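You operate a simulated robot arm through the tools that you are given. There is no shell and no other tool. Be economical: measure what you need, move in short steps, check, and stop when the job is done.

Carry out the task below with a simulated robot arm. There is one attempt and no reset: what you move stays moved.

Task
Put the green scoop on the middle lane of the end table. Open the right door of the large cabinet, fetch the large tray from the low shelf of the end table and set it on the top shelf behind the right door of the large cabinet and shut the door again. Put the blue belt brush on top of the medium layer pad. Turn the high knob to 330 g. Stack the mini tray that says "walnuts" from the top of the low grey cabinet on top of the mini tray marked "pecan". Take the teal block on the top of the low grey cabinet and put it away on the upper shelf of the label bench. Take the green order card and put it on the shelf over the black bin. Do these in any order. Set down upright: teal block.

Only the result counts: the job must be done as asked and must still hold three seconds after the hand-in. Knocking over, shifting, dropping, spilling or breaking anything else fails it.

Robot
A 7-joint arm with a two-finger parallel gripper on a trunk, on a base that drives. Base frame: it is fixed to the floor where the robot stands at the start and does not move with it; the origin is under the middle of the robot, x ahead of it, y to its left, z up; the surface under the hand at the start is at about z = 829. Units: mm, rad, N and s.
With the tool pointing down near the work surface it reaches from about 480 to 920 mm from the robot's upright axis, wherever it stands. Its first joint turns from -2.007 to 2.007 rad. Places, roughly: blue belt brush (11x4x8 cm) [800, -300, 900]; green order card [-750, -1250, 750]; green scoop (23x9x6 cm) [600, 100, 300]; high knob [1600, -200, 900]; large tray (24x19x8 cm) [500, 400, 300]; medium layer pad [-1250, -3750, 1000]; middle lane of the end table [600, 100, 800]; mini tray [1500, -2000, 1000]; right door of the large cabinet [2700, -3400, 900]; shelf over the black bin (42x18 cm) [1880, -2220, 1120]; teal block (5x4x5 cm) [1400, -2200, 900]; top shelf behind the right door of the large cabin [2700, -3100, 1100]; upper shelf of the label bench (176x22 cm) [1180, 2920, 1260]. Payload 3.91 kg.
The TCP is the grasp point between the finger pads, 30 mm short of the fingertips. In the tool frame z runs along the fingers and y along their closing line. The gripper opens to 110 mm. The fingers are 20 mm wide and 10 mm thick; the gripper's body (48 by 112 mm) begins 55 mm behind the TCP.
Orientation is that of the tool frame in the base frame, as a unit quaternion [w, x, y, z]. With the fingers straight down and closing along the base's y, the tool's x points along the base's -x, its y along +y and its z along -z.

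Tools
- The arm moves only by the tool play_rows. Its argument "deltas" is a list of rows, each an object of numbers (a shift or turn left out is 0, a gripper value left out holds the last): "x", "y", "z": the shift along the base's x, y, z in units of 25 mm (1.0 is 25 mm); "ax", "ay", "az": the turn, a rotation vector about the base's x, y, z in units of 4 degrees (1.0 is 4 degrees); "fingers": the gripper command, from -1 (shut) to 1 (fully open), values between in proportion. In form: [{"x": .., "y": .., "z": .., "ax": .., "ay": .., "az": .., "fingers": ..}, ...]. A call has 1 to 10 rows; each row shifts and turns the commanded pose from where the row before left it. A call with a number of a shift or a turn outside -1 to 1 is refused whole. A row lasts 0.2 s, in which the tool goes at most 50 mm and 0.15 rad; a call with a longer step from one row to the next is refused whole, and so is a gripper value outside its range. A pose out of reach is approached as far as the arm can. The call stops where the force on the tool passes 40 N (or 10 N more than at its start, if that is more) or the arm is blocked; 0.2 s more then pass. Each finger travels about 153 mm/s and halts on what it meets, pressing with about 40 N; the grip force reading is that of the motor and also rises with nothing between the fingers. The clock runs only during rows and for 0.2 s after the last one: add rows that do not move to give the fingers time. It gives the time, the measured TCP pose, the force on the tool (base axes), the opening and the grip force at its end, in the units of the frame above (readings bear some noise), with the torque about the TCP (base axes, N m) and any sound that the robot's microphone picked up.
- Cameras (640 x 400 px; columns grow to the right, rows downward): "scene" is now at [209.3, 179.9, 1336]; the picture's right is [-0.36, -0.93, 0.00], its down [-0.78, 0.30, -0.55] and it looks along [0.52, -0.20, -0.83] (base axes); focal length 228 px, centre (320, 200). "wrist" rides on the gripper at [72, 17, -103] in the tool frame; the picture's right is [-0.23, 0.97, 0.00], its down [-0.76, -0.18, -0.62] and it looks along [-0.61, -0.14, 0.78] (tool axes); focal length 222 px, centre (320, 200). There is no depth. A picture from a camera that has moved, and an enlarged one, comes with that camera's place and axes in the base frame and with its lens.
- snapshot(camera): a new picture of that camera. It takes no simulated time.
- lift_body(by): slides the trunk up (or, below 0, down) by that many mm; the arm and the scene camera ride with it, the base frame stays. It gives what a move gives, with no picture.
- roll_base(legs): drives the robot by 1 to 6 legs, each [ahead, left, turn to the left] in mm, mm and rad, along the robot's own axes; the way and the turn of a leg run together, so that a leg with both is an arc; at most 1500 mm and 3.142 rad a leg. The arm and the cameras ride along, it lands a little off, and it stops where it bumps. It gives what a move gives.
- head_to(pan, tilt): turns the head with the scene camera to pan (to the left, within 1.396 rad either way) and tilt (down, from -0.506 to 1.204), counted from straight ahead of the robot. It gives what a move gives.
- enlarge(camera, box): a new picture of the part [left, top, right, bottom] of that camera's present view, enlarged. It takes no simulated time.
- sign_off(): hands the job in; it is judged then, once.

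Work in short steps. Places have to be worked out from the pictures, the camera data and where the tool is seen: move nearer, look again, correct. Check each grasp and each placing, and mend what went wrong. You have 217 turns and 210 pictures in all, those below and enlarged ones among them. Open the gripper and draw the arm clear of the work before you hand the job in, unless the task says otherwise.

The tools are called after "Call:" as a command line: name --argument value ..., lists and objects as JSON in quotes. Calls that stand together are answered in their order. play_rows: Moves the arm, as the interface text tells. Its arguments: {"type":"object","properties":{"deltas":{"type":"array","items":{"type":"object","properties":{"x":{"type":"number"},"y":{"type":"number"},"z":{"type":"number"},"ax":{"type":"number"},"ay":{"type":"number"},"az":{"type":"number"},"fingers":{"type":"number"}}}}},"required":["deltas"]} The other tools are called the same way: lift_body (by) slides the trunk up or down; roll_base (legs) drives the base; head_to (pan, tilt) turns the head that bears the scene camera; snapshot (camera) takes a picture; enlarge (camera, box) takes an enlarged picture of a part of a camera's view; sign_off () hands the job in.

At the start:

```text
t: 0.0
position: [555.1, -17.4, 1067.8]
ee_rot: [0.0, 0.0, 1.0, 0.0]
contact_force: [-0.8, 0.5, 0.3]
ft_torque: [0.01, 0.0, -0.01]
finger_gap: 110.0
finger_force: 0.0
trunk travel left (down, up): [-700.0, 290.0]
robot x, y, heading: [-0.6, 4.2, -0.0]
head pan, tilt: [-0.365, 0.983]
```

scene: 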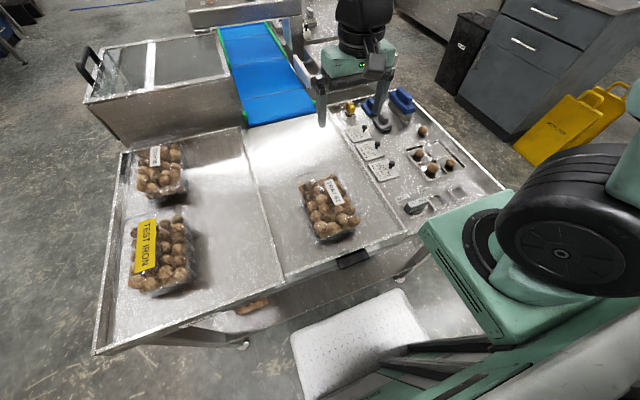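
wrist: 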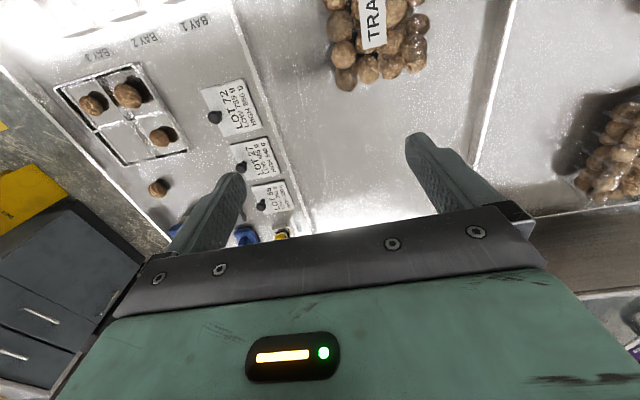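

I start by surveying the scene: level head straight ahead.

Call:
head_to --pan 0.0 --tilt 0.5

Call:
snapshot --camera "scene"

Call:
head_to --pan -1.2 --tilt 0.4

Call:
snapshot --camera "scene"

Call:
head_to --pan 1.2 --tilt 0.4

Call:
snapshot --camera "scene"

```text
t: 0.9
position: [554.7, -17.2, 1067.0]
ee_rot: [0.001, 0.0, 1.0, 0.0]
contact_force: [0.7, 0.0, 1.2]
ft_torque: [0.0, 0.0, -0.02]
finger_gap: 109.9
finger_force: 0.1
trunk travel left (down, up): [-700.0, 290.0]
robot x, y, heading: [-3.4, 2.6, -0.004]
head pan, tilt: [0.0, 0.499]
```

```text
207 pictures are left
camera scene: at [234.2, 205.1, 1375.8], right [0.0, -1.0, 0.0], down [-0.48, 0.0, -0.88], along [0.88, 0.0, -0.48], focal length 228 px, centre (320, 200)
```

scene: 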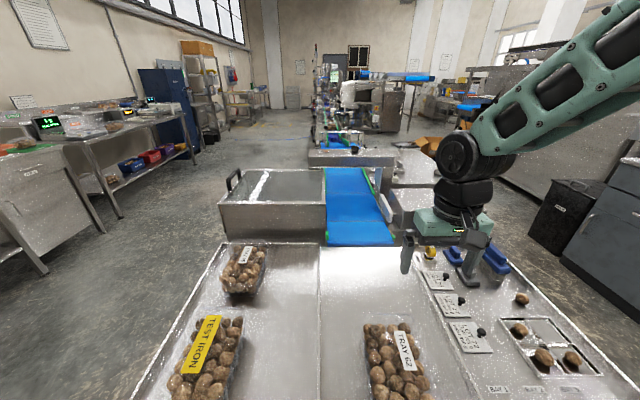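

```text
t: 2.3
position: [556.4, -17.8, 1066.6]
ee_rot: [0.0, 0.0, 1.0, 0.0]
contact_force: [0.5, 0.3, 0.9]
ft_torque: [0.01, -0.01, 0.01]
finger_gap: 110.1
finger_force: 0.1
trunk travel left (down, up): [-700.0, 290.0]
robot x, y, heading: [2.7, -3.2, -0.005]
head pan, tilt: [-1.201, 0.4]
```

```text
206 pictures are left
camera scene: at [176.8, 118.8, 1385.0], right [-0.93, -0.36, 0.0], down [-0.14, 0.36, -0.92], along [0.33, -0.86, -0.39], focal length 228 px, centre (320, 200)
```

scene: 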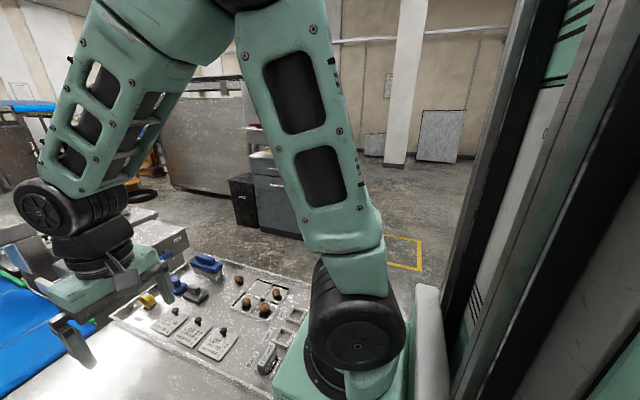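

```text
t: 4.5
position: [555.1, -17.7, 1066.9]
ee_rot: [0.0, 0.0, 1.0, 0.0]
contact_force: [-0.4, 0.0, 0.3]
ft_torque: [-0.02, 0.01, -0.01]
finger_gap: 110.1
finger_force: 0.0
trunk travel left (down, up): [-700.0, 290.0]
robot x, y, heading: [-0.1, 2.0, 0.0]
head pan, tilt: [1.201, 0.4]
```

```text
205 pictures are left
camera scene: at [176.8, 291.5, 1385.0], right [0.93, -0.36, 0.0], down [-0.14, -0.36, -0.92], along [0.33, 0.86, -0.39], focal length 228 px, centre (320, 200)
```

scene: 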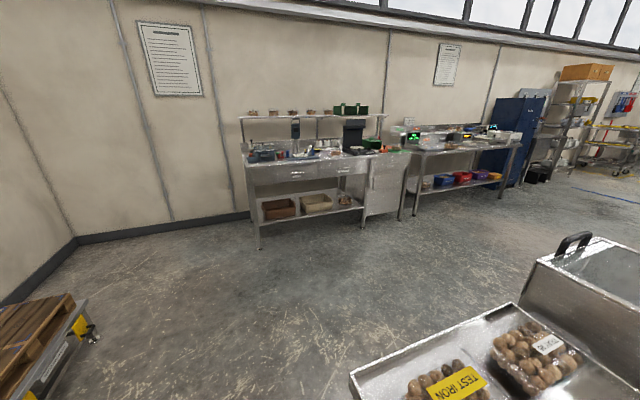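

Look closer at the table, brush and the far knob.

Call:
head_to --pan -0.3 --tilt 0.5

Call:
enlarge --camera "scene" --box '[120, 0, 440, 200]'

Call:
enlarge --camera "scene" --box '[240, 180, 560, 400]'

```text
t: 6.1
position: [555.7, -17.7, 1067.1]
ee_rot: [0.001, 0.0, 1.0, 0.0]
contact_force: [-0.4, 0.9, 0.7]
ft_torque: [0.01, -0.02, 0.0]
finger_gap: 110.0
finger_force: 0.0
trunk travel left (down, up): [-700.0, 290.0]
robot x, y, heading: [3.0, -0.7, -0.001]
head pan, tilt: [-0.3, 0.499]
```

```text
2.00 times, centred on (280, 100) of scene
camera zoom: at [230.2, 178.3, 1375.9], right [-0.3, -0.96, 0.0], down [-0.46, 0.14, -0.88], along [0.84, -0.26, -0.48], focal length 457 px, centre (400, 400)
```

zoom: 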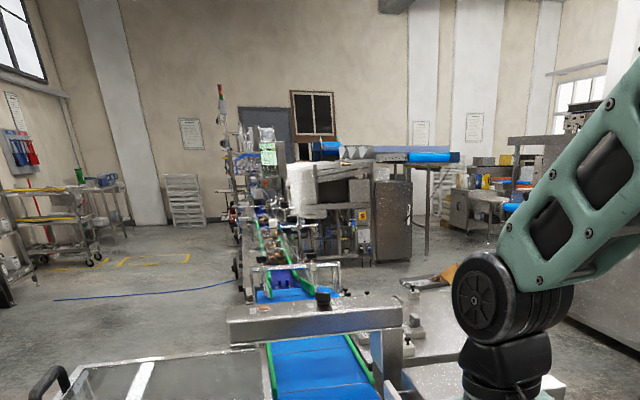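

```text
1.82 times, centred on (400, 290) of scene
camera zoom: at [230.2, 178.3, 1375.9], right [-0.3, -0.96, 0.0], down [-0.46, 0.14, -0.88], along [0.84, -0.26, -0.48], focal length 415 px, centre (174, 36)
```

zoom: 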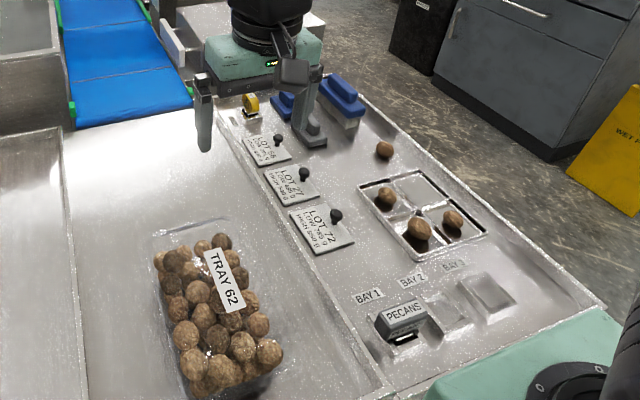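

I back off from the table by 350 mm and then look around behind by turning in place.

Call:
roll_base --legs '[[-350, 0, 0]]'

Call:
head_to --pan 0 --tilt 0.6

Call:
snapshot --camera "scene"

Call:
snapshot --camera "wrist"

```text
t: 8.4
position: [205.5, -16.3, 1067.1]
ee_rot: [0.0, -0.001, 1.0, 0.0]
contact_force: [0.0, 0.6, -0.1]
ft_torque: [0.0, -0.01, 0.03]
finger_gap: 110.1
finger_force: 0.0
trunk travel left (down, up): [-700.0, 290.0]
robot x, y, heading: [-349.1, -0.8, 0.002]
head pan, tilt: [-0.3, 0.499]
```

```text
t: 9.2
position: [205.6, -16.6, 1066.7]
ee_rot: [0.0, -0.001, 1.0, 0.001]
contact_force: [-0.6, -0.3, 0.1]
ft_torque: [-0.03, 0.01, 0.02]
finger_gap: 109.6
finger_force: 0.1
trunk travel left (down, up): [-700.0, 290.0]
robot x, y, heading: [-347.4, 1.5, -0.0]
head pan, tilt: [0.0, 0.6]
```

```text
202 pictures are left
camera scene: at [-117.9, 205.2, 1366.8], right [0.0, -1.0, 0.0], down [-0.56, 0.0, -0.83], along [0.83, 0.0, -0.56], focal length 228 px, centre (320, 200)
```

scene: 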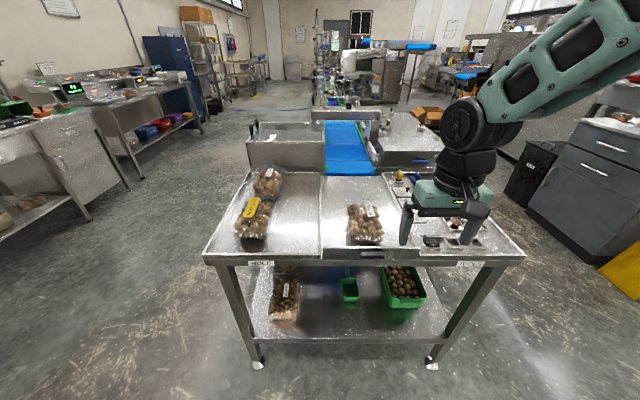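

```text
201 pictures are left
camera wrist: at [134.8, 1.7, 1168.5], right [0.22, 0.97, 0.0], down [0.76, -0.18, 0.62], along [0.61, -0.14, -0.78], focal length 222 px, centre (320, 200)
```

wrist: 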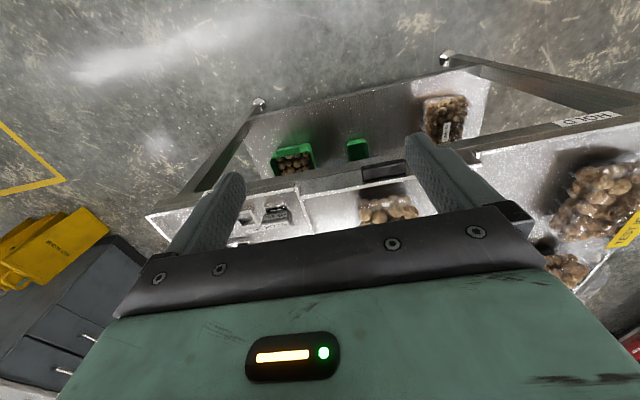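

The low shelf is visible: tray, green scoop, crate. I lower the trunk to see it level.

Call:
lift_body --by -600

Call:
head_to --pan 0 --tilt 0.5

Call:
snapshot --camera "scene"

Call:
enlarge --camera "scene" --box '[240, 140, 440, 265]'

```text
refused: -600 is not a number from -400 to 400
```

```text
t: 9.8
position: [206.1, -17.1, 1066.7]
ee_rot: [0.0, -0.001, 1.0, 0.0]
contact_force: [0.4, -0.7, -0.6]
ft_torque: [0.03, -0.02, -0.01]
finger_gap: 110.0
finger_force: 0.1
trunk travel left (down, up): [-700.0, 290.0]
robot x, y, heading: [-350.3, 2.9, 0.006]
head pan, tilt: [0.0, 0.499]
```

```text
200 pictures are left
camera scene: at [-115.3, 205.3, 1375.9], right [0.0, -1.0, 0.0], down [-0.48, 0.0, -0.88], along [0.88, 0.0, -0.48], focal length 228 px, centre (320, 200)
```

scene: 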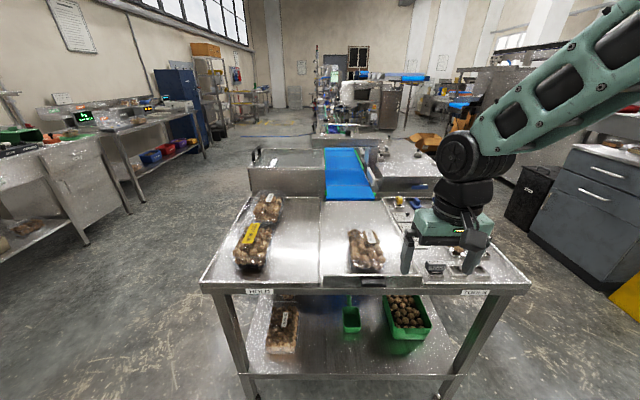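

```text
3.20 times, centred on (340, 202) of scene
camera zoom: at [-115.3, 205.3, 1375.9], right [0.0, -1.0, 0.0], down [-0.48, 0.0, -0.88], along [0.88, 0.0, -0.48], focal length 731 px, centre (256, 192)
```

zoom: 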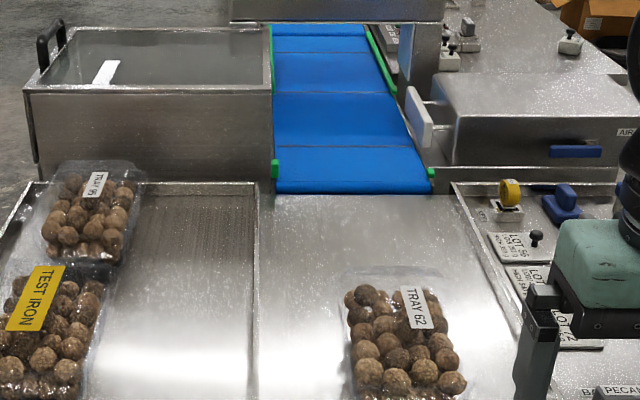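

Call:
lift_body --by -400

Call:
snapshot --camera "scene"

Call:
enlarge --camera "scene" --box '[240, 210, 460, 350]'

```text
t: 13.7
position: [205.5, -16.4, 667.7]
ee_rot: [0.0, -0.001, 1.0, 0.0]
contact_force: [0.0, 0.5, 0.2]
ft_torque: [0.0, 0.01, -0.03]
finger_gap: 110.2
finger_force: 0.1
trunk travel left (down, up): [-300.0, 690.0]
robot x, y, heading: [-351.5, 1.6, 0.003]
head pan, tilt: [0.0, 0.499]
```

```text
198 pictures are left
camera scene: at [-115.3, 205.3, 975.9], right [0.0, -1.0, 0.0], down [-0.48, 0.0, -0.88], along [0.88, 0.0, -0.48], focal length 228 px, centre (320, 200)
```

scene: 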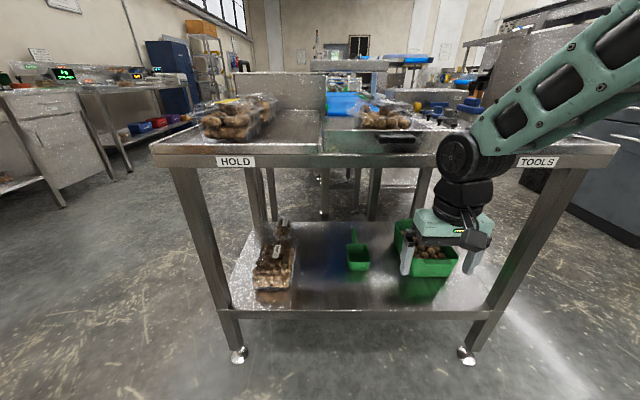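

```text
2.86 times, centred on (350, 280) of scene
camera zoom: at [-115.3, 205.3, 975.9], right [0.0, -1.0, 0.0], down [-0.48, 0.0, -0.88], along [0.88, 0.0, -0.48], focal length 653 px, centre (234, -29)
```

zoom: 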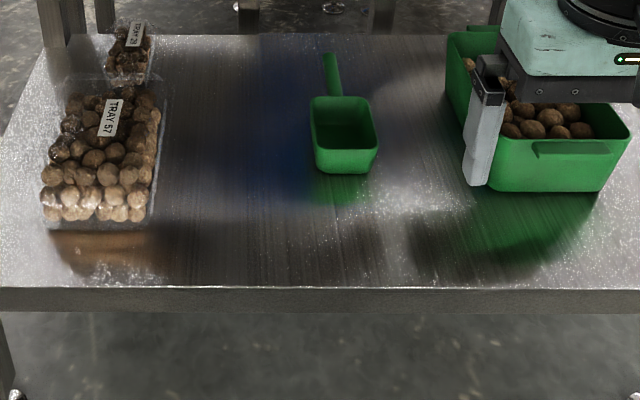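

Scoop bowl is near (590, 40) on the shelf at z≈270. I pitch the hand 45° forward before going under the table.

Call:
play_rows --deltas '[{"ay": -1}, {"ay": -1}, {"ay": -1}, {"ay": -1}, {"ay": -1}, {"ay": -1}, {"ay": -1}, {"ay": -1}, {"ay": -1}, {"ay": -1}]'

Call:
play_rows --deltas '[{"ay": -1, "z": -0.5}, {"ay": -1, "z": -1}, {"ay": -1, "z": -1}, {"y": 1}, {"y": 1}, {"y": 1}]'

Call:
lift_body --by -200

Call:
snapshot --camera "scene"

Call:
snapshot --camera "wrist"

```text
t: 15.9
position: [226.7, -11.0, 676.5]
ee_rot: [0.318, -0.001, 0.948, -0.006]
contact_force: [-0.3, 0.3, -0.2]
ft_torque: [0.02, -0.02, 0.01]
finger_gap: 110.1
finger_force: 0.0
out of reach, approached as far as the arm can: row 8, 9, 10
trunk travel left (down, up): [-300.0, 690.0]
robot x, y, heading: [-352.0, -0.1, 0.003]
head pan, tilt: [0.0, 0.499]
```

```text
t: 17.3
position: [269.2, 89.4, 627.2]
ee_rot: [0.415, 0.001, 0.91, -0.007]
contact_force: [-0.1, 0.9, -0.5]
ft_torque: [0.0, 0.0, -0.02]
finger_gap: 109.8
finger_force: 0.1
out of reach, approached as far as the arm can: row 1, 2, 3
trunk travel left (down, up): [-300.0, 690.0]
robot x, y, heading: [-349.8, 0.6, -0.008]
head pan, tilt: [0.0, 0.499]
```

```text
t: 19.4
position: [269.7, 88.4, 426.2]
ee_rot: [0.414, 0.001, 0.91, -0.007]
contact_force: [-0.3, 0.0, -0.1]
ft_torque: [0.0, 0.03, 0.02]
finger_gap: 109.9
finger_force: 0.1
trunk travel left (down, up): [-100.0, 890.0]
robot x, y, heading: [-349.5, -2.1, 0.0]
head pan, tilt: [0.0, 0.499]
```

```text
196 pictures are left
camera scene: at [-115.3, 205.3, 775.9], right [0.0, -1.0, 0.0], down [-0.48, 0.0, -0.88], along [0.88, 0.0, -0.48], focal length 228 px, centre (320, 200)
```

scene: 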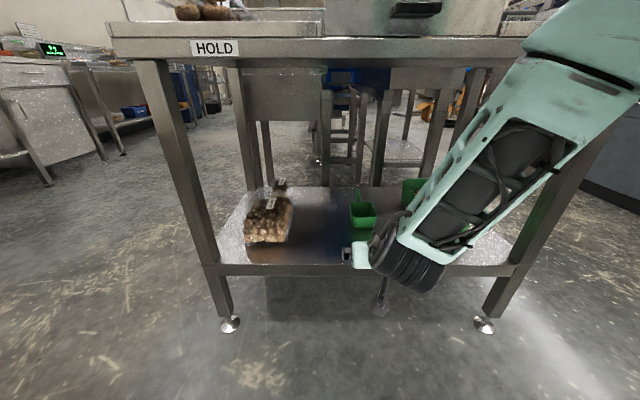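

```text
195 pictures are left
camera wrist: at [145.7, 108.0, 438.1], right [0.16, 0.97, 0.16], down [0.03, -0.17, 0.99], along [0.99, -0.15, -0.05], focal length 222 px, centre (320, 200)
```

wrist: 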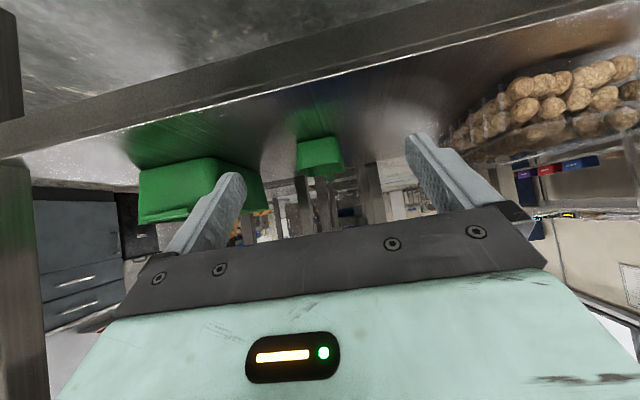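

Shelf z≈295, bowl centre ≈(600, 50, 325). I align y, then drive 250 mm forward.

Call:
play_rows --deltas '[{"y": -0.8}, {"y": -0.8}, {"z": -0.8}]'

Call:
roll_base --legs '[[200, 0, 0]]'

Call:
snapshot --camera "scene"

Call:
snapshot --camera "wrist"

```text
t: 20.2
position: [270.7, 49.5, 407.6]
ee_rot: [0.414, 0.001, 0.91, -0.007]
contact_force: [-0.4, 0.6, 0.5]
ft_torque: [0.03, -0.02, -0.03]
finger_gap: 110.1
finger_force: 0.1
trunk travel left (down, up): [-100.0, 890.0]
robot x, y, heading: [-348.4, -0.5, 0.0]
head pan, tilt: [0.0, 0.499]
```

```text
t: 21.8
position: [470.0, 49.6, 407.5]
ee_rot: [0.414, 0.001, 0.91, -0.007]
contact_force: [-0.6, 0.4, 0.5]
ft_torque: [0.0, 0.01, 0.02]
finger_gap: 110.2
finger_force: 0.0
trunk travel left (down, up): [-100.0, 890.0]
robot x, y, heading: [-151.6, 1.1, -0.001]
head pan, tilt: [0.0, 0.499]
```

```text
194 pictures are left
camera scene: at [84.3, 205.8, 775.9], right [0.0, -1.0, 0.0], down [-0.48, 0.0, -0.88], along [0.88, 0.0, -0.48], focal length 228 px, centre (320, 200)
```

scene: 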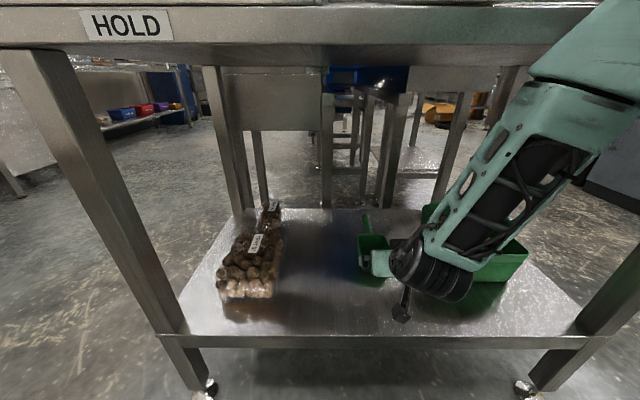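

```text
193 pictures are left
camera wrist: at [345.8, 69.1, 418.4], right [0.16, 0.97, 0.16], down [0.03, -0.17, 0.99], along [0.99, -0.15, -0.05], focal length 222 px, centre (320, 200)
```

wrist: 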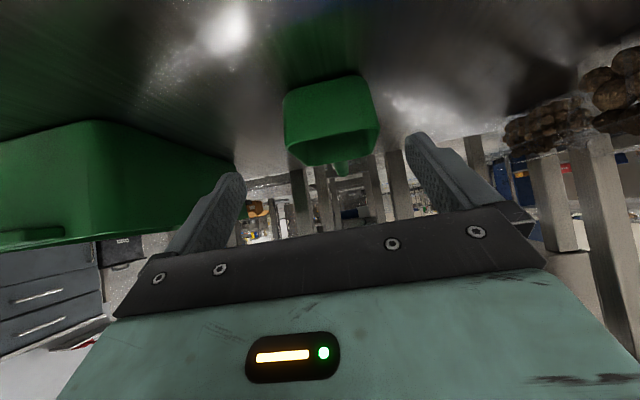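

Bowl front at x≈560, centre y≈60. I lower to z≈338, align y and approach to x≈520, then check.

Call:
play_rows --deltas '[{"y": 0.45, "z": -1}, {"z": -1}, {"z": -0.75, "x": 0.5}, {"x": 0.8}, {"x": 0.4}]'

Call:
snapshot --camera "wrist"

```text
t: 23.0
position: [532.2, 86.0, 400.1]
ee_rot: [0.486, -0.035, 0.873, -0.011]
contact_force: [-3.8, -0.2, -4.4]
ft_torque: [0.02, -0.43, 0.06]
finger_gap: 109.9
finger_force: 0.0
trunk travel left (down, up): [-100.0, 890.0]
robot x, y, heading: [-169.5, 25.0, 0.033]
head pan, tilt: [0.0, 0.499]
stopped in row 5: the arm was blocked; the commanded pose is now the measured one
```

```text
192 pictures are left
camera wrist: at [406.6, 96.7, 390.9], right [0.07, 0.99, 0.14], down [-0.12, -0.13, 0.98], along [0.99, -0.09, 0.11], focal length 222 px, centre (320, 200)
```

wrist: 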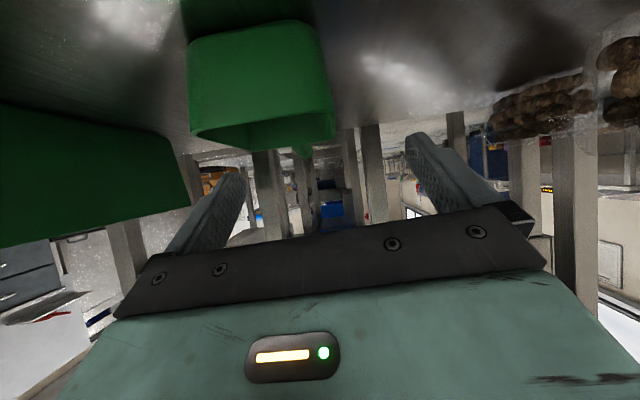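

The arm was blocked and the base shifted; I look at what it touched.

Call:
head_to --pan -0.5 --tilt 0.6

Call:
snapshot --camera "scene"

```text
t: 23.9
position: [536.4, 84.6, 400.4]
ee_rot: [0.488, -0.045, 0.871, -0.011]
contact_force: [0.5, 0.4, -0.4]
ft_torque: [0.0, -0.01, 0.03]
finger_gap: 110.0
finger_force: 0.0
trunk travel left (down, up): [-100.0, 890.0]
robot x, y, heading: [-167.2, 20.5, 0.036]
head pan, tilt: [-0.499, 0.6]
```

```text
191 pictures are left
camera scene: at [-71.4, 188.0, 829.4], right [-0.44, -0.89, -0.07], down [-0.37, 0.26, -0.89], along [0.82, -0.37, -0.45], focal length 228 px, centre (320, 200)
```

scene: 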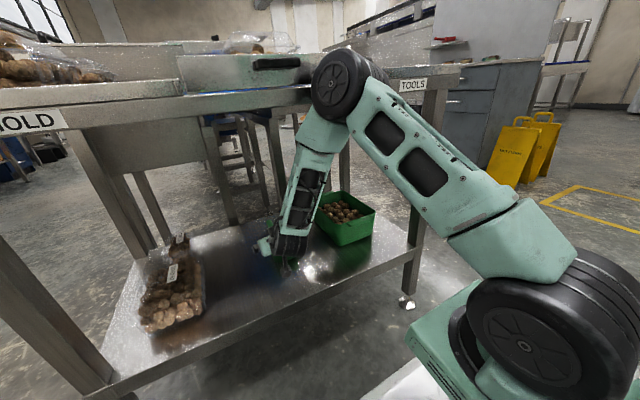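

The elbow is pressing against the table's front edge. I back the base off straight away.

Call:
roll_base --legs '[[-200, 0, 0]]'

Call:
head_to --pan -0.3 --tilt 0.6

Call:
snapshot --camera "scene"

```text
t: 24.6
position: [581.4, 79.3, 339.8]
ee_rot: [0.465, -0.099, 0.88, 0.005]
contact_force: [58.2, 74.6, 79.2]
ft_torque: [7.19, -2.54, -2.73]
finger_gap: 110.3
finger_force: 0.6
trunk travel left (down, up): [-100.0, 890.0]
robot x, y, heading: [-184.4, 5.0, 0.013]
head pan, tilt: [-0.499, 0.6]
stopped in leg 1: the robot was blocked; the commanded pose is now the measured one
```

```text
t: 25.4
position: [581.2, 81.3, 340.1]
ee_rot: [0.458, -0.108, 0.882, 0.003]
contact_force: [-92.2, -0.9, 220.2]
ft_torque: [12.76, 1.17, 4.08]
finger_gap: 108.0
finger_force: 0.1
trunk travel left (down, up): [-100.0, 890.0]
robot x, y, heading: [-180.7, 12.0, 0.017]
head pan, tilt: [-0.3, 0.6]
```

```text
190 pictures are left
camera scene: at [-91.4, 190.6, 841.2], right [-0.28, -0.96, -0.05], down [-0.39, 0.16, -0.91], along [0.88, -0.23, -0.42], focal length 228 px, centre (320, 200)
```

scene: 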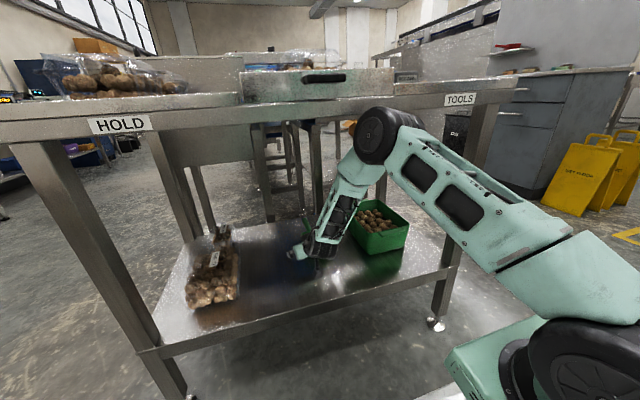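

The hand is pressing the shelf and the robot is tilted. I raise the hand gently to relieve.

Call:
play_rows --deltas '[{"z": 0.6}, {"z": 0.6}]'

Call:
snapshot --camera "scene"

```text
t: 25.7
position: [611.0, 87.4, 343.3]
ee_rot: [0.464, -0.138, 0.875, -0.001]
contact_force: [49.1, 38.2, 145.1]
ft_torque: [4.44, 1.04, -2.93]
finger_gap: 110.1
finger_force: 0.0
trunk travel left (down, up): [-100.0, 890.0]
robot x, y, heading: [-179.1, 12.1, 0.02]
head pan, tilt: [-0.3, 0.6]
stopped in row 1: the arm was blocked; the commanded pose is now the measured one
```

```text
189 pictures are left
camera scene: at [-118.3, 190.9, 850.8], right [-0.27, -0.96, -0.06], down [-0.36, 0.16, -0.92], along [0.89, -0.23, -0.39], focal length 228 px, centre (320, 200)
```

scene: 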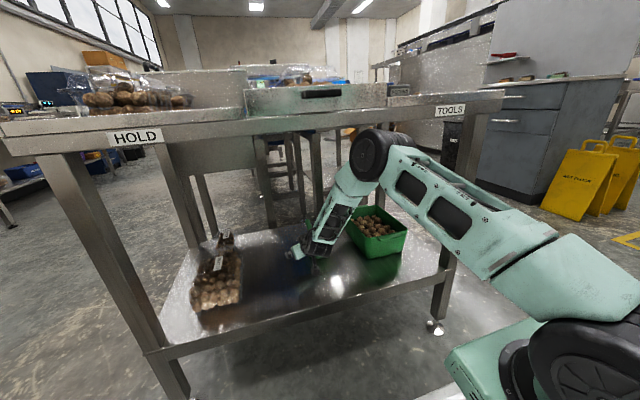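

Elbow is under the table's front lip and the hand presses the shelf. Backing out retraces the path; I try that in small bits.

Call:
roll_base --legs '[[-120, 0, 0]]'

Call:
snapshot --camera "scene"

```text
t: 26.4
position: [644.5, 106.2, 348.3]
ee_rot: [0.46, -0.195, 0.865, -0.033]
contact_force: [-36.6, 35.7, 200.0]
ft_torque: [13.19, 1.37, 1.53]
finger_gap: 109.1
finger_force: 0.0
trunk travel left (down, up): [-100.0, 890.0]
robot x, y, heading: [-187.0, 16.3, 0.031]
head pan, tilt: [-0.3, 0.6]
stopped in leg 1: the force on the tool passed its limit at 194 N (the readings are from after the stop); the commanded pose is now the measured one
```

```text
188 pictures are left
camera scene: at [-172.1, 194.2, 869.8], right [-0.26, -0.96, -0.08], down [-0.31, 0.16, -0.94], along [0.92, -0.22, -0.34], focal length 228 px, centre (320, 200)
```

scene: 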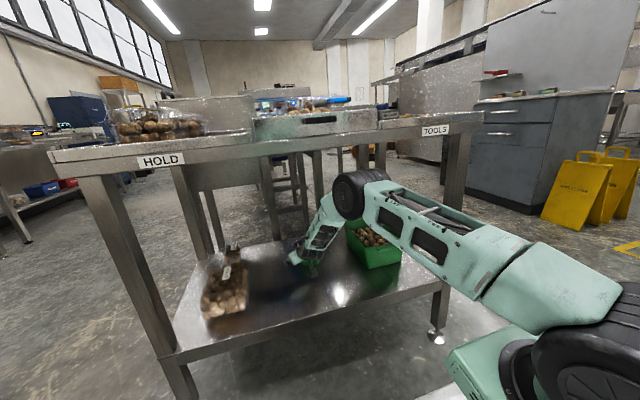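

Elbow looks clear of the lip now; the robot is propped on the hand. I try backing again and see if it gains ground.

Call:
roll_base --legs '[[-100, 0, 0]]'

Call:
roll_base --legs '[[-100, 0, 0]]'

Call:
snapshot --camera "scene"

```text
t: 27.1
position: [671.9, 149.7, 348.1]
ee_rot: [0.462, -0.261, 0.846, -0.055]
contact_force: [-43.8, 3.6, 187.8]
ft_torque: [7.35, 1.1, 1.99]
finger_gap: 68.0
finger_force: 0.1
trunk travel left (down, up): [-100.0, 890.0]
robot x, y, heading: [-194.7, -4.1, -0.004]
head pan, tilt: [-0.3, 0.6]
stopped in leg 1: the robot was blocked; the commanded pose is now the measured one
```

```text
t: 27.8
position: [708.9, 136.0, 342.0]
ee_rot: [0.489, -0.203, 0.839, 0.124]
contact_force: [-131.6, 9.7, 243.7]
ft_torque: [-14.57, 31.39, -8.48]
finger_gap: 110.0
finger_force: 0.0
trunk travel left (down, up): [-100.0, 890.0]
robot x, y, heading: [-204.8, -93.4, -0.124]
head pan, tilt: [-0.3, 0.6]
stopped in leg 1: the force on the tool passed its limit at 210 N (the readings are from after the stop); the commanded pose is now the measured one
```

```text
187 pictures are left
camera scene: at [-91.3, 68.9, 841.0], right [-0.41, -0.91, -0.05], down [-0.36, 0.22, -0.91], along [0.84, -0.35, -0.42], focal length 228 px, centre (320, 200)
```

scene: 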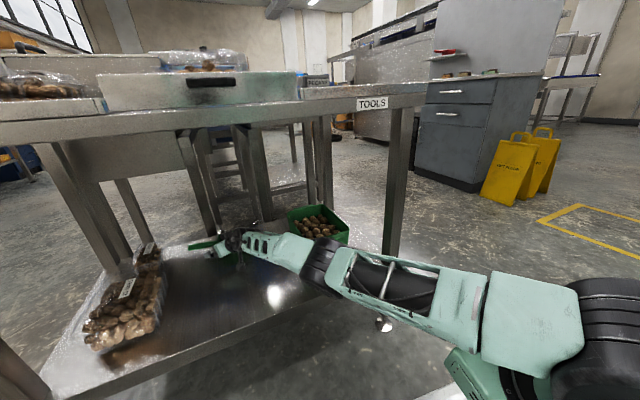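

The arm is now low and straight with plenty of headroom. I lift the trunk to take the weight off the hand.

Call:
lift_body --by 60

Call:
snapshot --camera "scene"

```text
t: 28.1
position: [718.0, 134.1, 356.8]
ee_rot: [0.522, -0.165, 0.813, 0.197]
contact_force: [-90.7, -8.7, 227.6]
ft_torque: [-15.1, 23.87, -3.56]
finger_gap: 105.8
finger_force: 0.0
trunk travel left (down, up): [-106.0, 884.0]
robot x, y, heading: [-206.7, -98.6, -0.137]
head pan, tilt: [-0.3, 0.6]
stopped: the arm was blocked; the commanded pose is now the measured one
```

```text
186 pictures are left
camera scene: at [-76.5, 59.7, 838.5], right [-0.42, -0.91, -0.05], down [-0.38, 0.22, -0.9], along [0.82, -0.36, -0.44], focal length 228 px, centre (320, 200)
```

scene: 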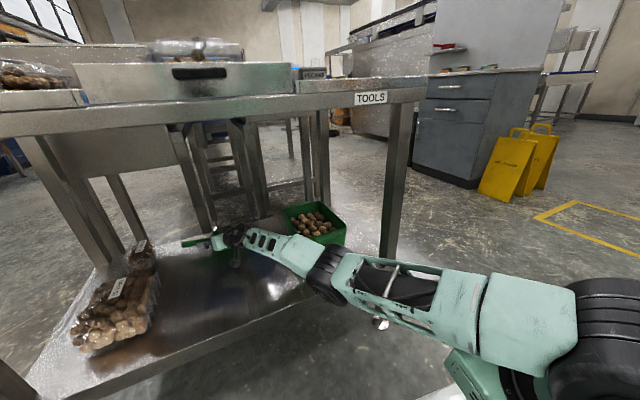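

Call:
play_rows --deltas '[{"z": 1}, {"z": 1}, {"z": 1}]'

Call:
lift_body --by 100

Call:
snapshot --camera "scene"

```text
t: 28.4
position: [739.5, 123.0, 367.0]
ee_rot: [0.535, -0.095, 0.803, 0.244]
contact_force: [-64.2, -0.8, 200.6]
ft_torque: [-16.02, 5.79, -4.9]
finger_gap: 99.0
finger_force: 0.0
out of reach, approached as far as the arm can: row 1
trunk travel left (down, up): [-106.0, 884.0]
robot x, y, heading: [-212.1, -109.7, -0.15]
head pan, tilt: [-0.3, 0.6]
stopped in row 1: the arm was blocked; the commanded pose is now the measured one
```

```text
t: 28.8
position: [789.4, 118.3, 374.8]
ee_rot: [0.548, -0.059, 0.782, 0.291]
contact_force: [-62.0, -5.4, 198.1]
ft_torque: [-14.37, 6.26, -4.42]
finger_gap: 95.3
finger_force: 0.0
trunk travel left (down, up): [-110.0, 880.0]
robot x, y, heading: [-212.9, -112.8, -0.153]
head pan, tilt: [-0.3, 0.6]
stopped: the arm was blocked; the commanded pose is now the measured one
```

```text
185 pictures are left
camera scene: at [12.6, 32.6, 791.7], right [-0.44, -0.9, -0.01], down [-0.48, 0.24, -0.84], along [0.76, -0.36, -0.54], focal length 228 px, centre (320, 200)
```

scene: 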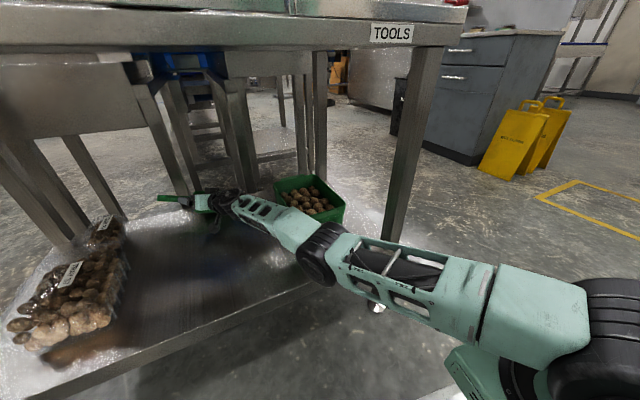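

The robot is nearly level again. I continue lifting.

Call:
lift_body --by 100

Call:
snapshot --camera "scene"

Call:
snapshot --camera "wrist"

```text
t: 30.1
position: [782.1, 122.6, 368.1]
ee_rot: [0.504, -0.076, 0.82, 0.261]
contact_force: [9.5, 11.6, 60.5]
ft_torque: [-3.75, 0.1, 0.75]
finger_gap: 97.4
finger_force: 0.0
trunk travel left (down, up): [-210.0, 780.0]
robot x, y, heading: [-213.3, -109.6, -0.148]
head pan, tilt: [-0.3, 0.6]
```

```text
184 pictures are left
camera scene: at [38.3, 32.4, 876.6], right [-0.43, -0.9, 0.0], down [-0.51, 0.25, -0.83], along [0.74, -0.36, -0.56], focal length 228 px, centre (320, 200)
```

scene: 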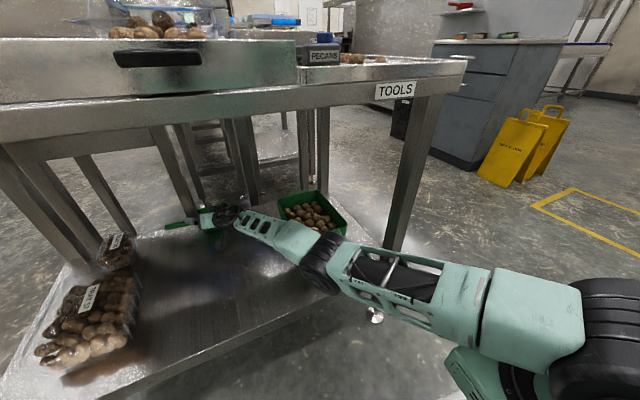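

```text
183 pictures are left
camera wrist: at [660.3, 96.4, 345.6], right [-0.27, 0.8, 0.54], down [-0.06, -0.57, 0.82], along [0.96, 0.19, 0.2], focal length 222 px, centre (320, 200)
```

wrist: 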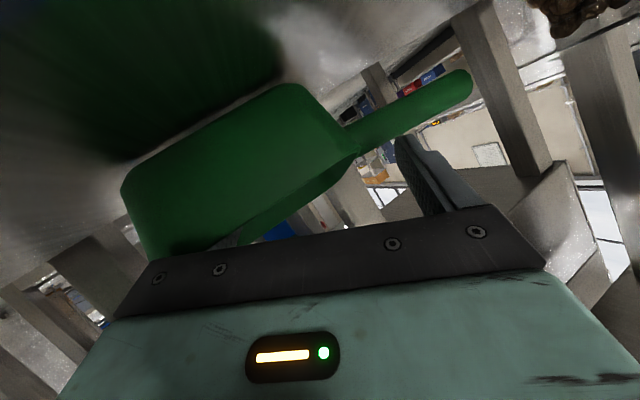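

Robot is level. The scoop got turned with its bowl under the hand. I raise the hand a little to free it.

Call:
play_rows --deltas '[{"z": 0.5}, {"z": 0.5}, {"z": 0.5}]'

Call:
snapshot --camera "wrist"

```text
t: 30.9
position: [788.1, 123.0, 382.6]
ee_rot: [0.495, -0.074, 0.827, 0.258]
contact_force: [-0.2, 0.3, -1.4]
ft_torque: [0.0, -0.03, -0.03]
finger_gap: 109.9
finger_force: 0.1
out of reach, approached as far as the arm can: row 1, 2
trunk travel left (down, up): [-210.0, 780.0]
robot x, y, heading: [-211.5, -110.4, -0.15]
head pan, tilt: [-0.3, 0.6]
```

```text
182 pictures are left
camera wrist: at [666.4, 97.7, 363.8], right [-0.26, 0.8, 0.54], down [-0.04, -0.56, 0.82], along [0.97, 0.19, 0.18], focal length 222 px, centre (320, 200)
```

wrist: 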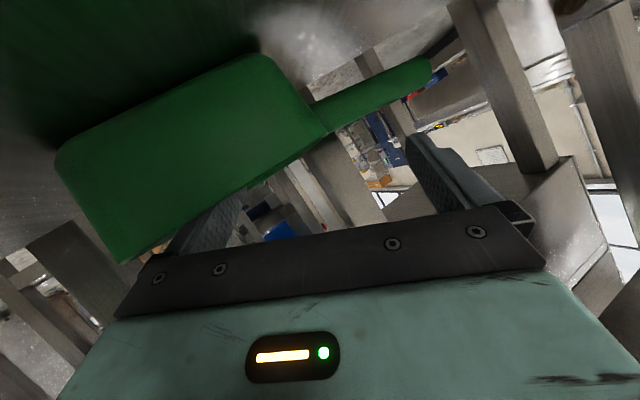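

Free with no load. I lift the trunk 50 mm more for clearance, then back out 300 mm.

Call:
lift_body --by 50

Call:
roll_base --legs '[[-300, 0, 0]]'

Call:
snapshot --camera "scene"

Call:
snapshot --camera "wrist"

```text
t: 31.8
position: [789.1, 124.2, 437.1]
ee_rot: [0.497, -0.077, 0.825, 0.259]
contact_force: [0.5, 0.6, 0.2]
ft_torque: [0.01, 0.0, -0.01]
finger_gap: 109.9
finger_force: 0.1
trunk travel left (down, up): [-260.0, 730.0]
robot x, y, heading: [-211.7, -111.6, -0.148]
head pan, tilt: [-0.3, 0.6]
```

```text
t: 33.4
position: [626.7, 168.8, 435.3]
ee_rot: [0.495, -0.084, 0.824, 0.262]
contact_force: [-1.2, 0.4, -0.2]
ft_torque: [-0.01, 0.04, 0.01]
finger_gap: 110.0
finger_force: 0.0
trunk travel left (down, up): [-260.0, 730.0]
robot x, y, heading: [-369.5, -82.5, -0.131]
head pan, tilt: [-0.3, 0.6]
stopped in leg 1: the robot was blocked; the commanded pose is now the measured one
```

```text
181 pictures are left
camera scene: at [-120.3, 63.6, 926.4], right [-0.42, -0.91, 0.0], down [-0.51, 0.24, -0.82], along [0.75, -0.34, -0.57], focal length 228 px, centre (320, 200)
```

scene: 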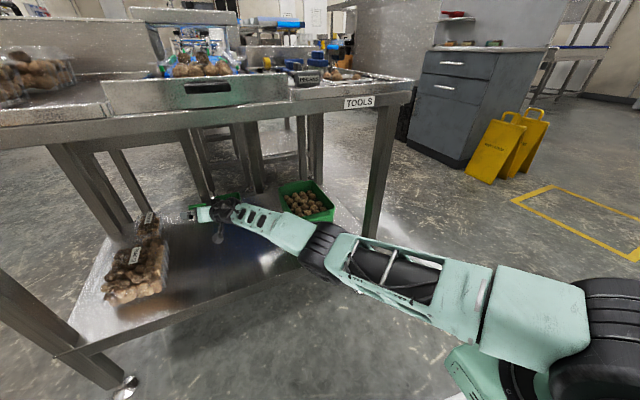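

```text
180 pictures are left
camera wrist: at [505.2, 140.7, 416.7], right [-0.27, 0.8, 0.54], down [-0.03, -0.57, 0.82], along [0.96, 0.21, 0.18], focal length 222 px, centre (320, 200)
```

wrist: 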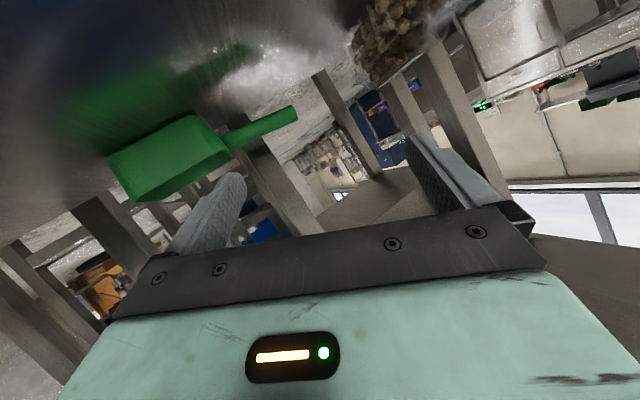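

Backing was blocked at x≈-370. I look left and right behind for what stands there.

Call:
head_to --pan 1.39 --tilt 0.6

Call:
snapshot --camera "scene"

Call:
head_to --pan -1.39 --tilt 0.6

Call:
snapshot --camera "scene"

```text
t: 35.1
position: [627.4, 167.9, 435.9]
ee_rot: [0.494, -0.083, 0.824, 0.263]
contact_force: [-0.6, -0.1, 0.2]
ft_torque: [-0.01, 0.01, 0.02]
finger_gap: 110.1
finger_force: 0.0
trunk travel left (down, up): [-260.0, 730.0]
robot x, y, heading: [-369.8, -86.3, -0.132]
head pan, tilt: [1.389, 0.6]
```

```text
179 pictures are left
camera scene: at [-173.8, 184.5, 926.4], right [0.95, -0.31, 0.0], down [-0.17, -0.54, -0.83], along [0.25, 0.79, -0.56], focal length 228 px, centre (320, 200)
```

scene: 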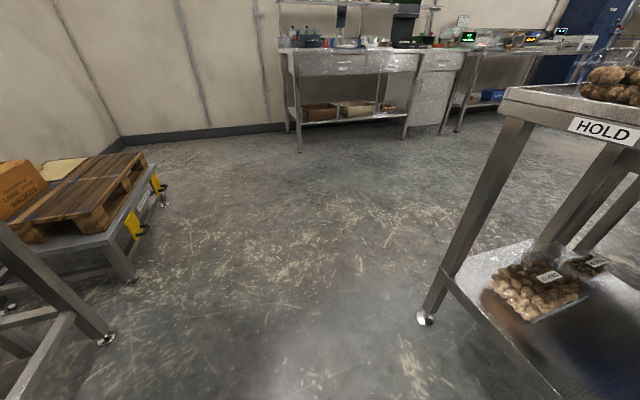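

```text
t: 37.5
position: [626.4, 168.6, 436.4]
ee_rot: [0.495, -0.082, 0.824, 0.262]
contact_force: [1.1, -0.6, -0.2]
ft_torque: [0.0, -0.02, 0.0]
finger_gap: 109.9
finger_force: 0.0
trunk travel left (down, up): [-260.0, 730.0]
robot x, y, heading: [-370.6, -83.0, -0.134]
head pan, tilt: [-1.389, 0.6]
```

```text
178 pictures are left
camera scene: at [-196.6, 12.0, 926.4], right [-1.0, -0.05, 0.0], down [-0.03, 0.56, -0.83], along [0.04, -0.82, -0.56], focal length 228 px, centre (320, 200)
```

scene: 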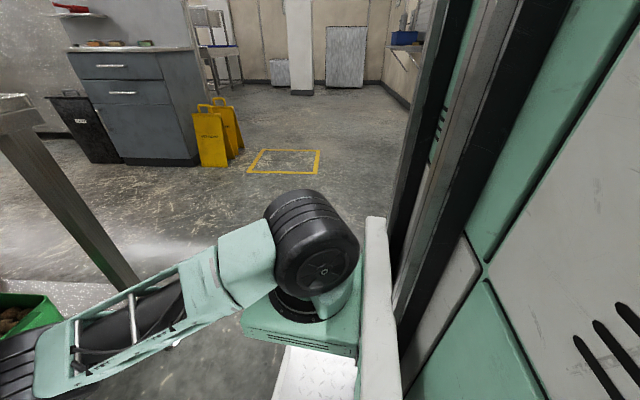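

A bench stands behind at x≈-690, so the free aisle is limited. The arm is now stretched low, which suits the shelf. I rotate the hand (closing line vertical, pitch 30° down) for a handle grasp.

Call:
play_rows --deltas '[{"ax": 0.98, "ay": 0.425, "az": -1, "x": -0.4}, {"ax": 0.98, "ay": 0.425, "az": -1, "x": -0.4}, {"ax": 0.98, "ay": 0.425, "az": -1, "x": -0.4}, {"ax": 0.98, "ay": 0.425, "az": -1, "x": -0.4}, {"ax": 0.98, "ay": 0.425, "az": -1}, {"ax": 0.98, "ay": 0.425, "az": -1}, {"ax": 0.98, "ay": 0.425, "az": -1}, {"ax": 0.98, "ay": 0.425, "az": -1}]'

Call:
head_to --pan -0.2 --tilt 0.6

Call:
snapshot --camera "scene"

```text
t: 39.3
position: [612.9, 181.0, 426.4]
ee_rot: [0.452, 0.31, 0.766, 0.337]
contact_force: [-0.4, 0.2, -0.7]
ft_torque: [0.05, -0.01, -0.02]
finger_gap: 110.2
finger_force: 0.1
out of reach, approached as far as the arm can: row 1, 2, 3, 4, 5
trunk travel left (down, up): [-260.0, 730.0]
robot x, y, heading: [-366.0, -81.6, -0.131]
head pan, tilt: [-1.389, 0.6]
```

```text
t: 40.7
position: [613.2, 180.6, 425.8]
ee_rot: [0.453, 0.309, 0.766, 0.335]
contact_force: [-0.2, -0.1, -0.6]
ft_torque: [0.01, -0.04, 0.01]
finger_gap: 110.2
finger_force: 0.1
trunk travel left (down, up): [-260.0, 730.0]
robot x, y, heading: [-367.0, -87.9, -0.132]
head pan, tilt: [-0.201, 0.6]
```

```text
177 pictures are left
camera scene: at [-117.5, 71.6, 926.4], right [-0.33, -0.95, 0.0], down [-0.53, 0.18, -0.82], along [0.78, -0.27, -0.57], focal length 228 px, centre (320, 200)
```

scene: 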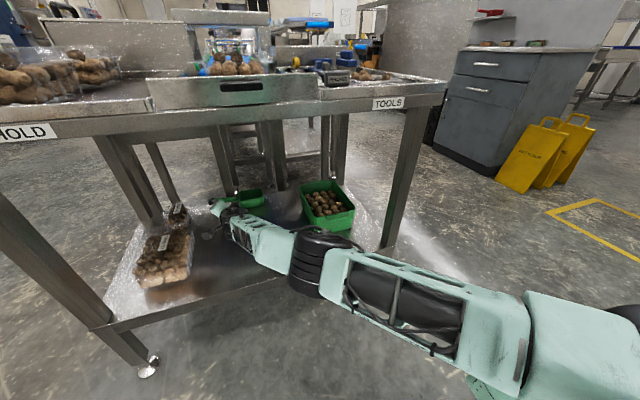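

Call:
play_rows --deltas '[{"ax": 0.98, "ay": 0.425, "az": -1}, {"ax": 0.98, "ay": 0.425, "az": -1}, {"ax": 0.98, "ay": 0.425, "az": -1}, {"ax": 0.98, "ay": 0.425, "az": -1}, {"ax": 0.98, "ay": 0.425, "az": -1}, {"ax": 0.98, "ay": 0.425, "az": -1}, {"ax": 0.98, "ay": 0.425, "az": -1}]'

Call:
snapshot --camera "wrist"

Call:
snapshot --camera "scene"

```text
t: 42.3
position: [601.1, 160.9, 439.5]
ee_rot: [0.353, 0.614, 0.611, 0.353]
contact_force: [-0.6, -0.3, -0.5]
ft_torque: [0.0, -0.02, 0.01]
finger_gap: 110.1
finger_force: 0.0
out of reach, approached as far as the arm can: row 2, 4, 5, 6
trunk travel left (down, up): [-260.0, 730.0]
robot x, y, heading: [-368.6, -83.5, -0.13]
head pan, tilt: [-0.201, 0.6]
```

```text
176 pictures are left
camera wrist: at [521.3, 235.0, 503.8], right [0.49, -0.23, 0.84], down [-0.63, -0.76, 0.16], along [0.6, -0.61, -0.51], focal length 222 px, centre (320, 200)
```

wrist: 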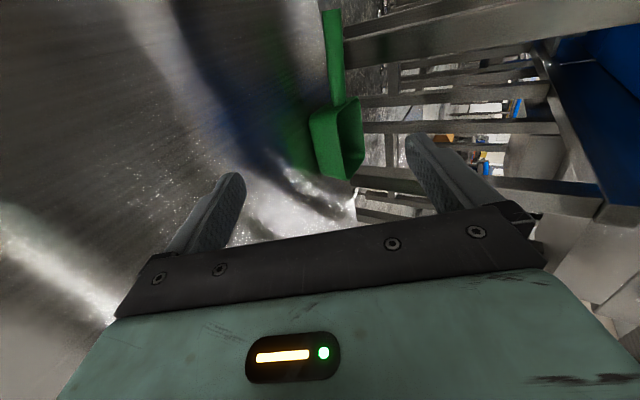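

```text
175 pictures are left
camera scene: at [-117.5, 71.7, 926.4], right [-0.33, -0.95, 0.0], down [-0.53, 0.18, -0.82], along [0.78, -0.27, -0.57], focal length 228 px, centre (320, 200)
```

scene: 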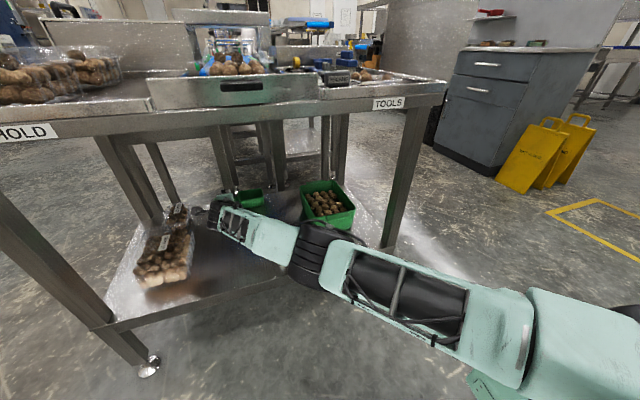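

Handle middle ≈(803, 200, 348). I drive forward 170 mm with a slight left turn and narrow the gripper.

Call:
roll_base --legs '[[120, 0, 0.045]]'

Call:
play_rows --deltas '[{"z": -1, "fingers": -0.05}, {"z": -0.9}]'

Call:
snapshot --camera "wrist"

Call:
snapshot --camera "scene"

```text
t: 43.6
position: [709.2, 192.2, 439.7]
ee_rot: [0.346, 0.599, 0.625, 0.362]
contact_force: [0.4, 0.2, -0.2]
ft_torque: [-0.02, -0.02, 0.02]
finger_gap: 110.2
finger_force: 0.0
trunk travel left (down, up): [-260.0, 730.0]
robot x, y, heading: [-256.8, -96.0, -0.081]
head pan, tilt: [-0.201, 0.6]
```

```text
t: 44.2
position: [698.7, 182.9, 397.2]
ee_rot: [0.346, 0.599, 0.625, 0.362]
contact_force: [0.4, -0.8, 0.1]
ft_torque: [-0.02, 0.02, 0.04]
finger_gap: 52.1
finger_force: 0.1
out of reach, approached as far as the arm can: row 1, 2
trunk travel left (down, up): [-260.0, 730.0]
robot x, y, heading: [-250.5, -97.9, -0.086]
head pan, tilt: [-0.201, 0.6]
```

```text
174 pictures are left
camera wrist: at [616.4, 253.8, 461.6], right [0.49, -0.21, 0.84], down [-0.59, -0.79, 0.15], along [0.63, -0.58, -0.51], focal length 222 px, centre (320, 200)
```

wrist: 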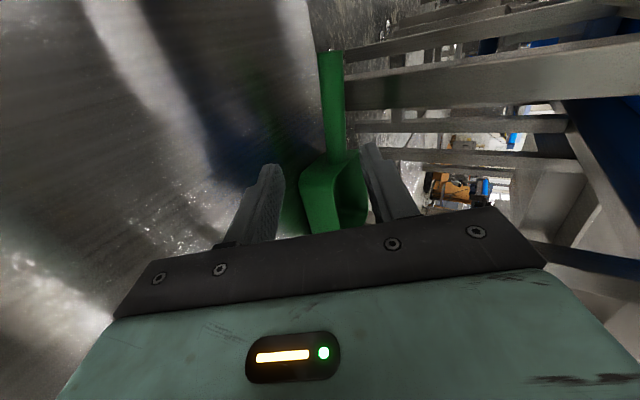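

```text
173 pictures are left
camera scene: at [-5.7, 70.2, 926.5], right [-0.28, -0.96, 0.0], down [-0.54, 0.16, -0.83], along [0.79, -0.23, -0.56], focal length 228 px, centre (320, 200)
```

scene: 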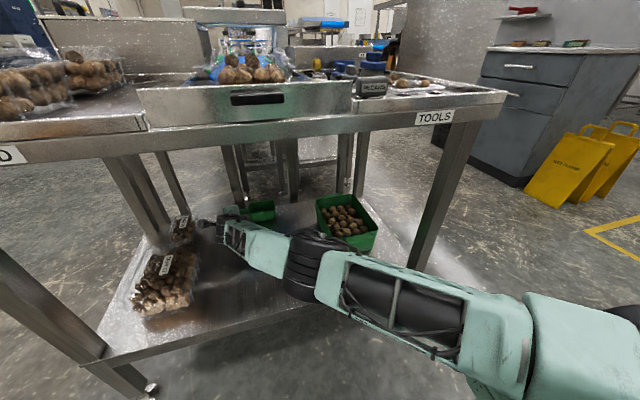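

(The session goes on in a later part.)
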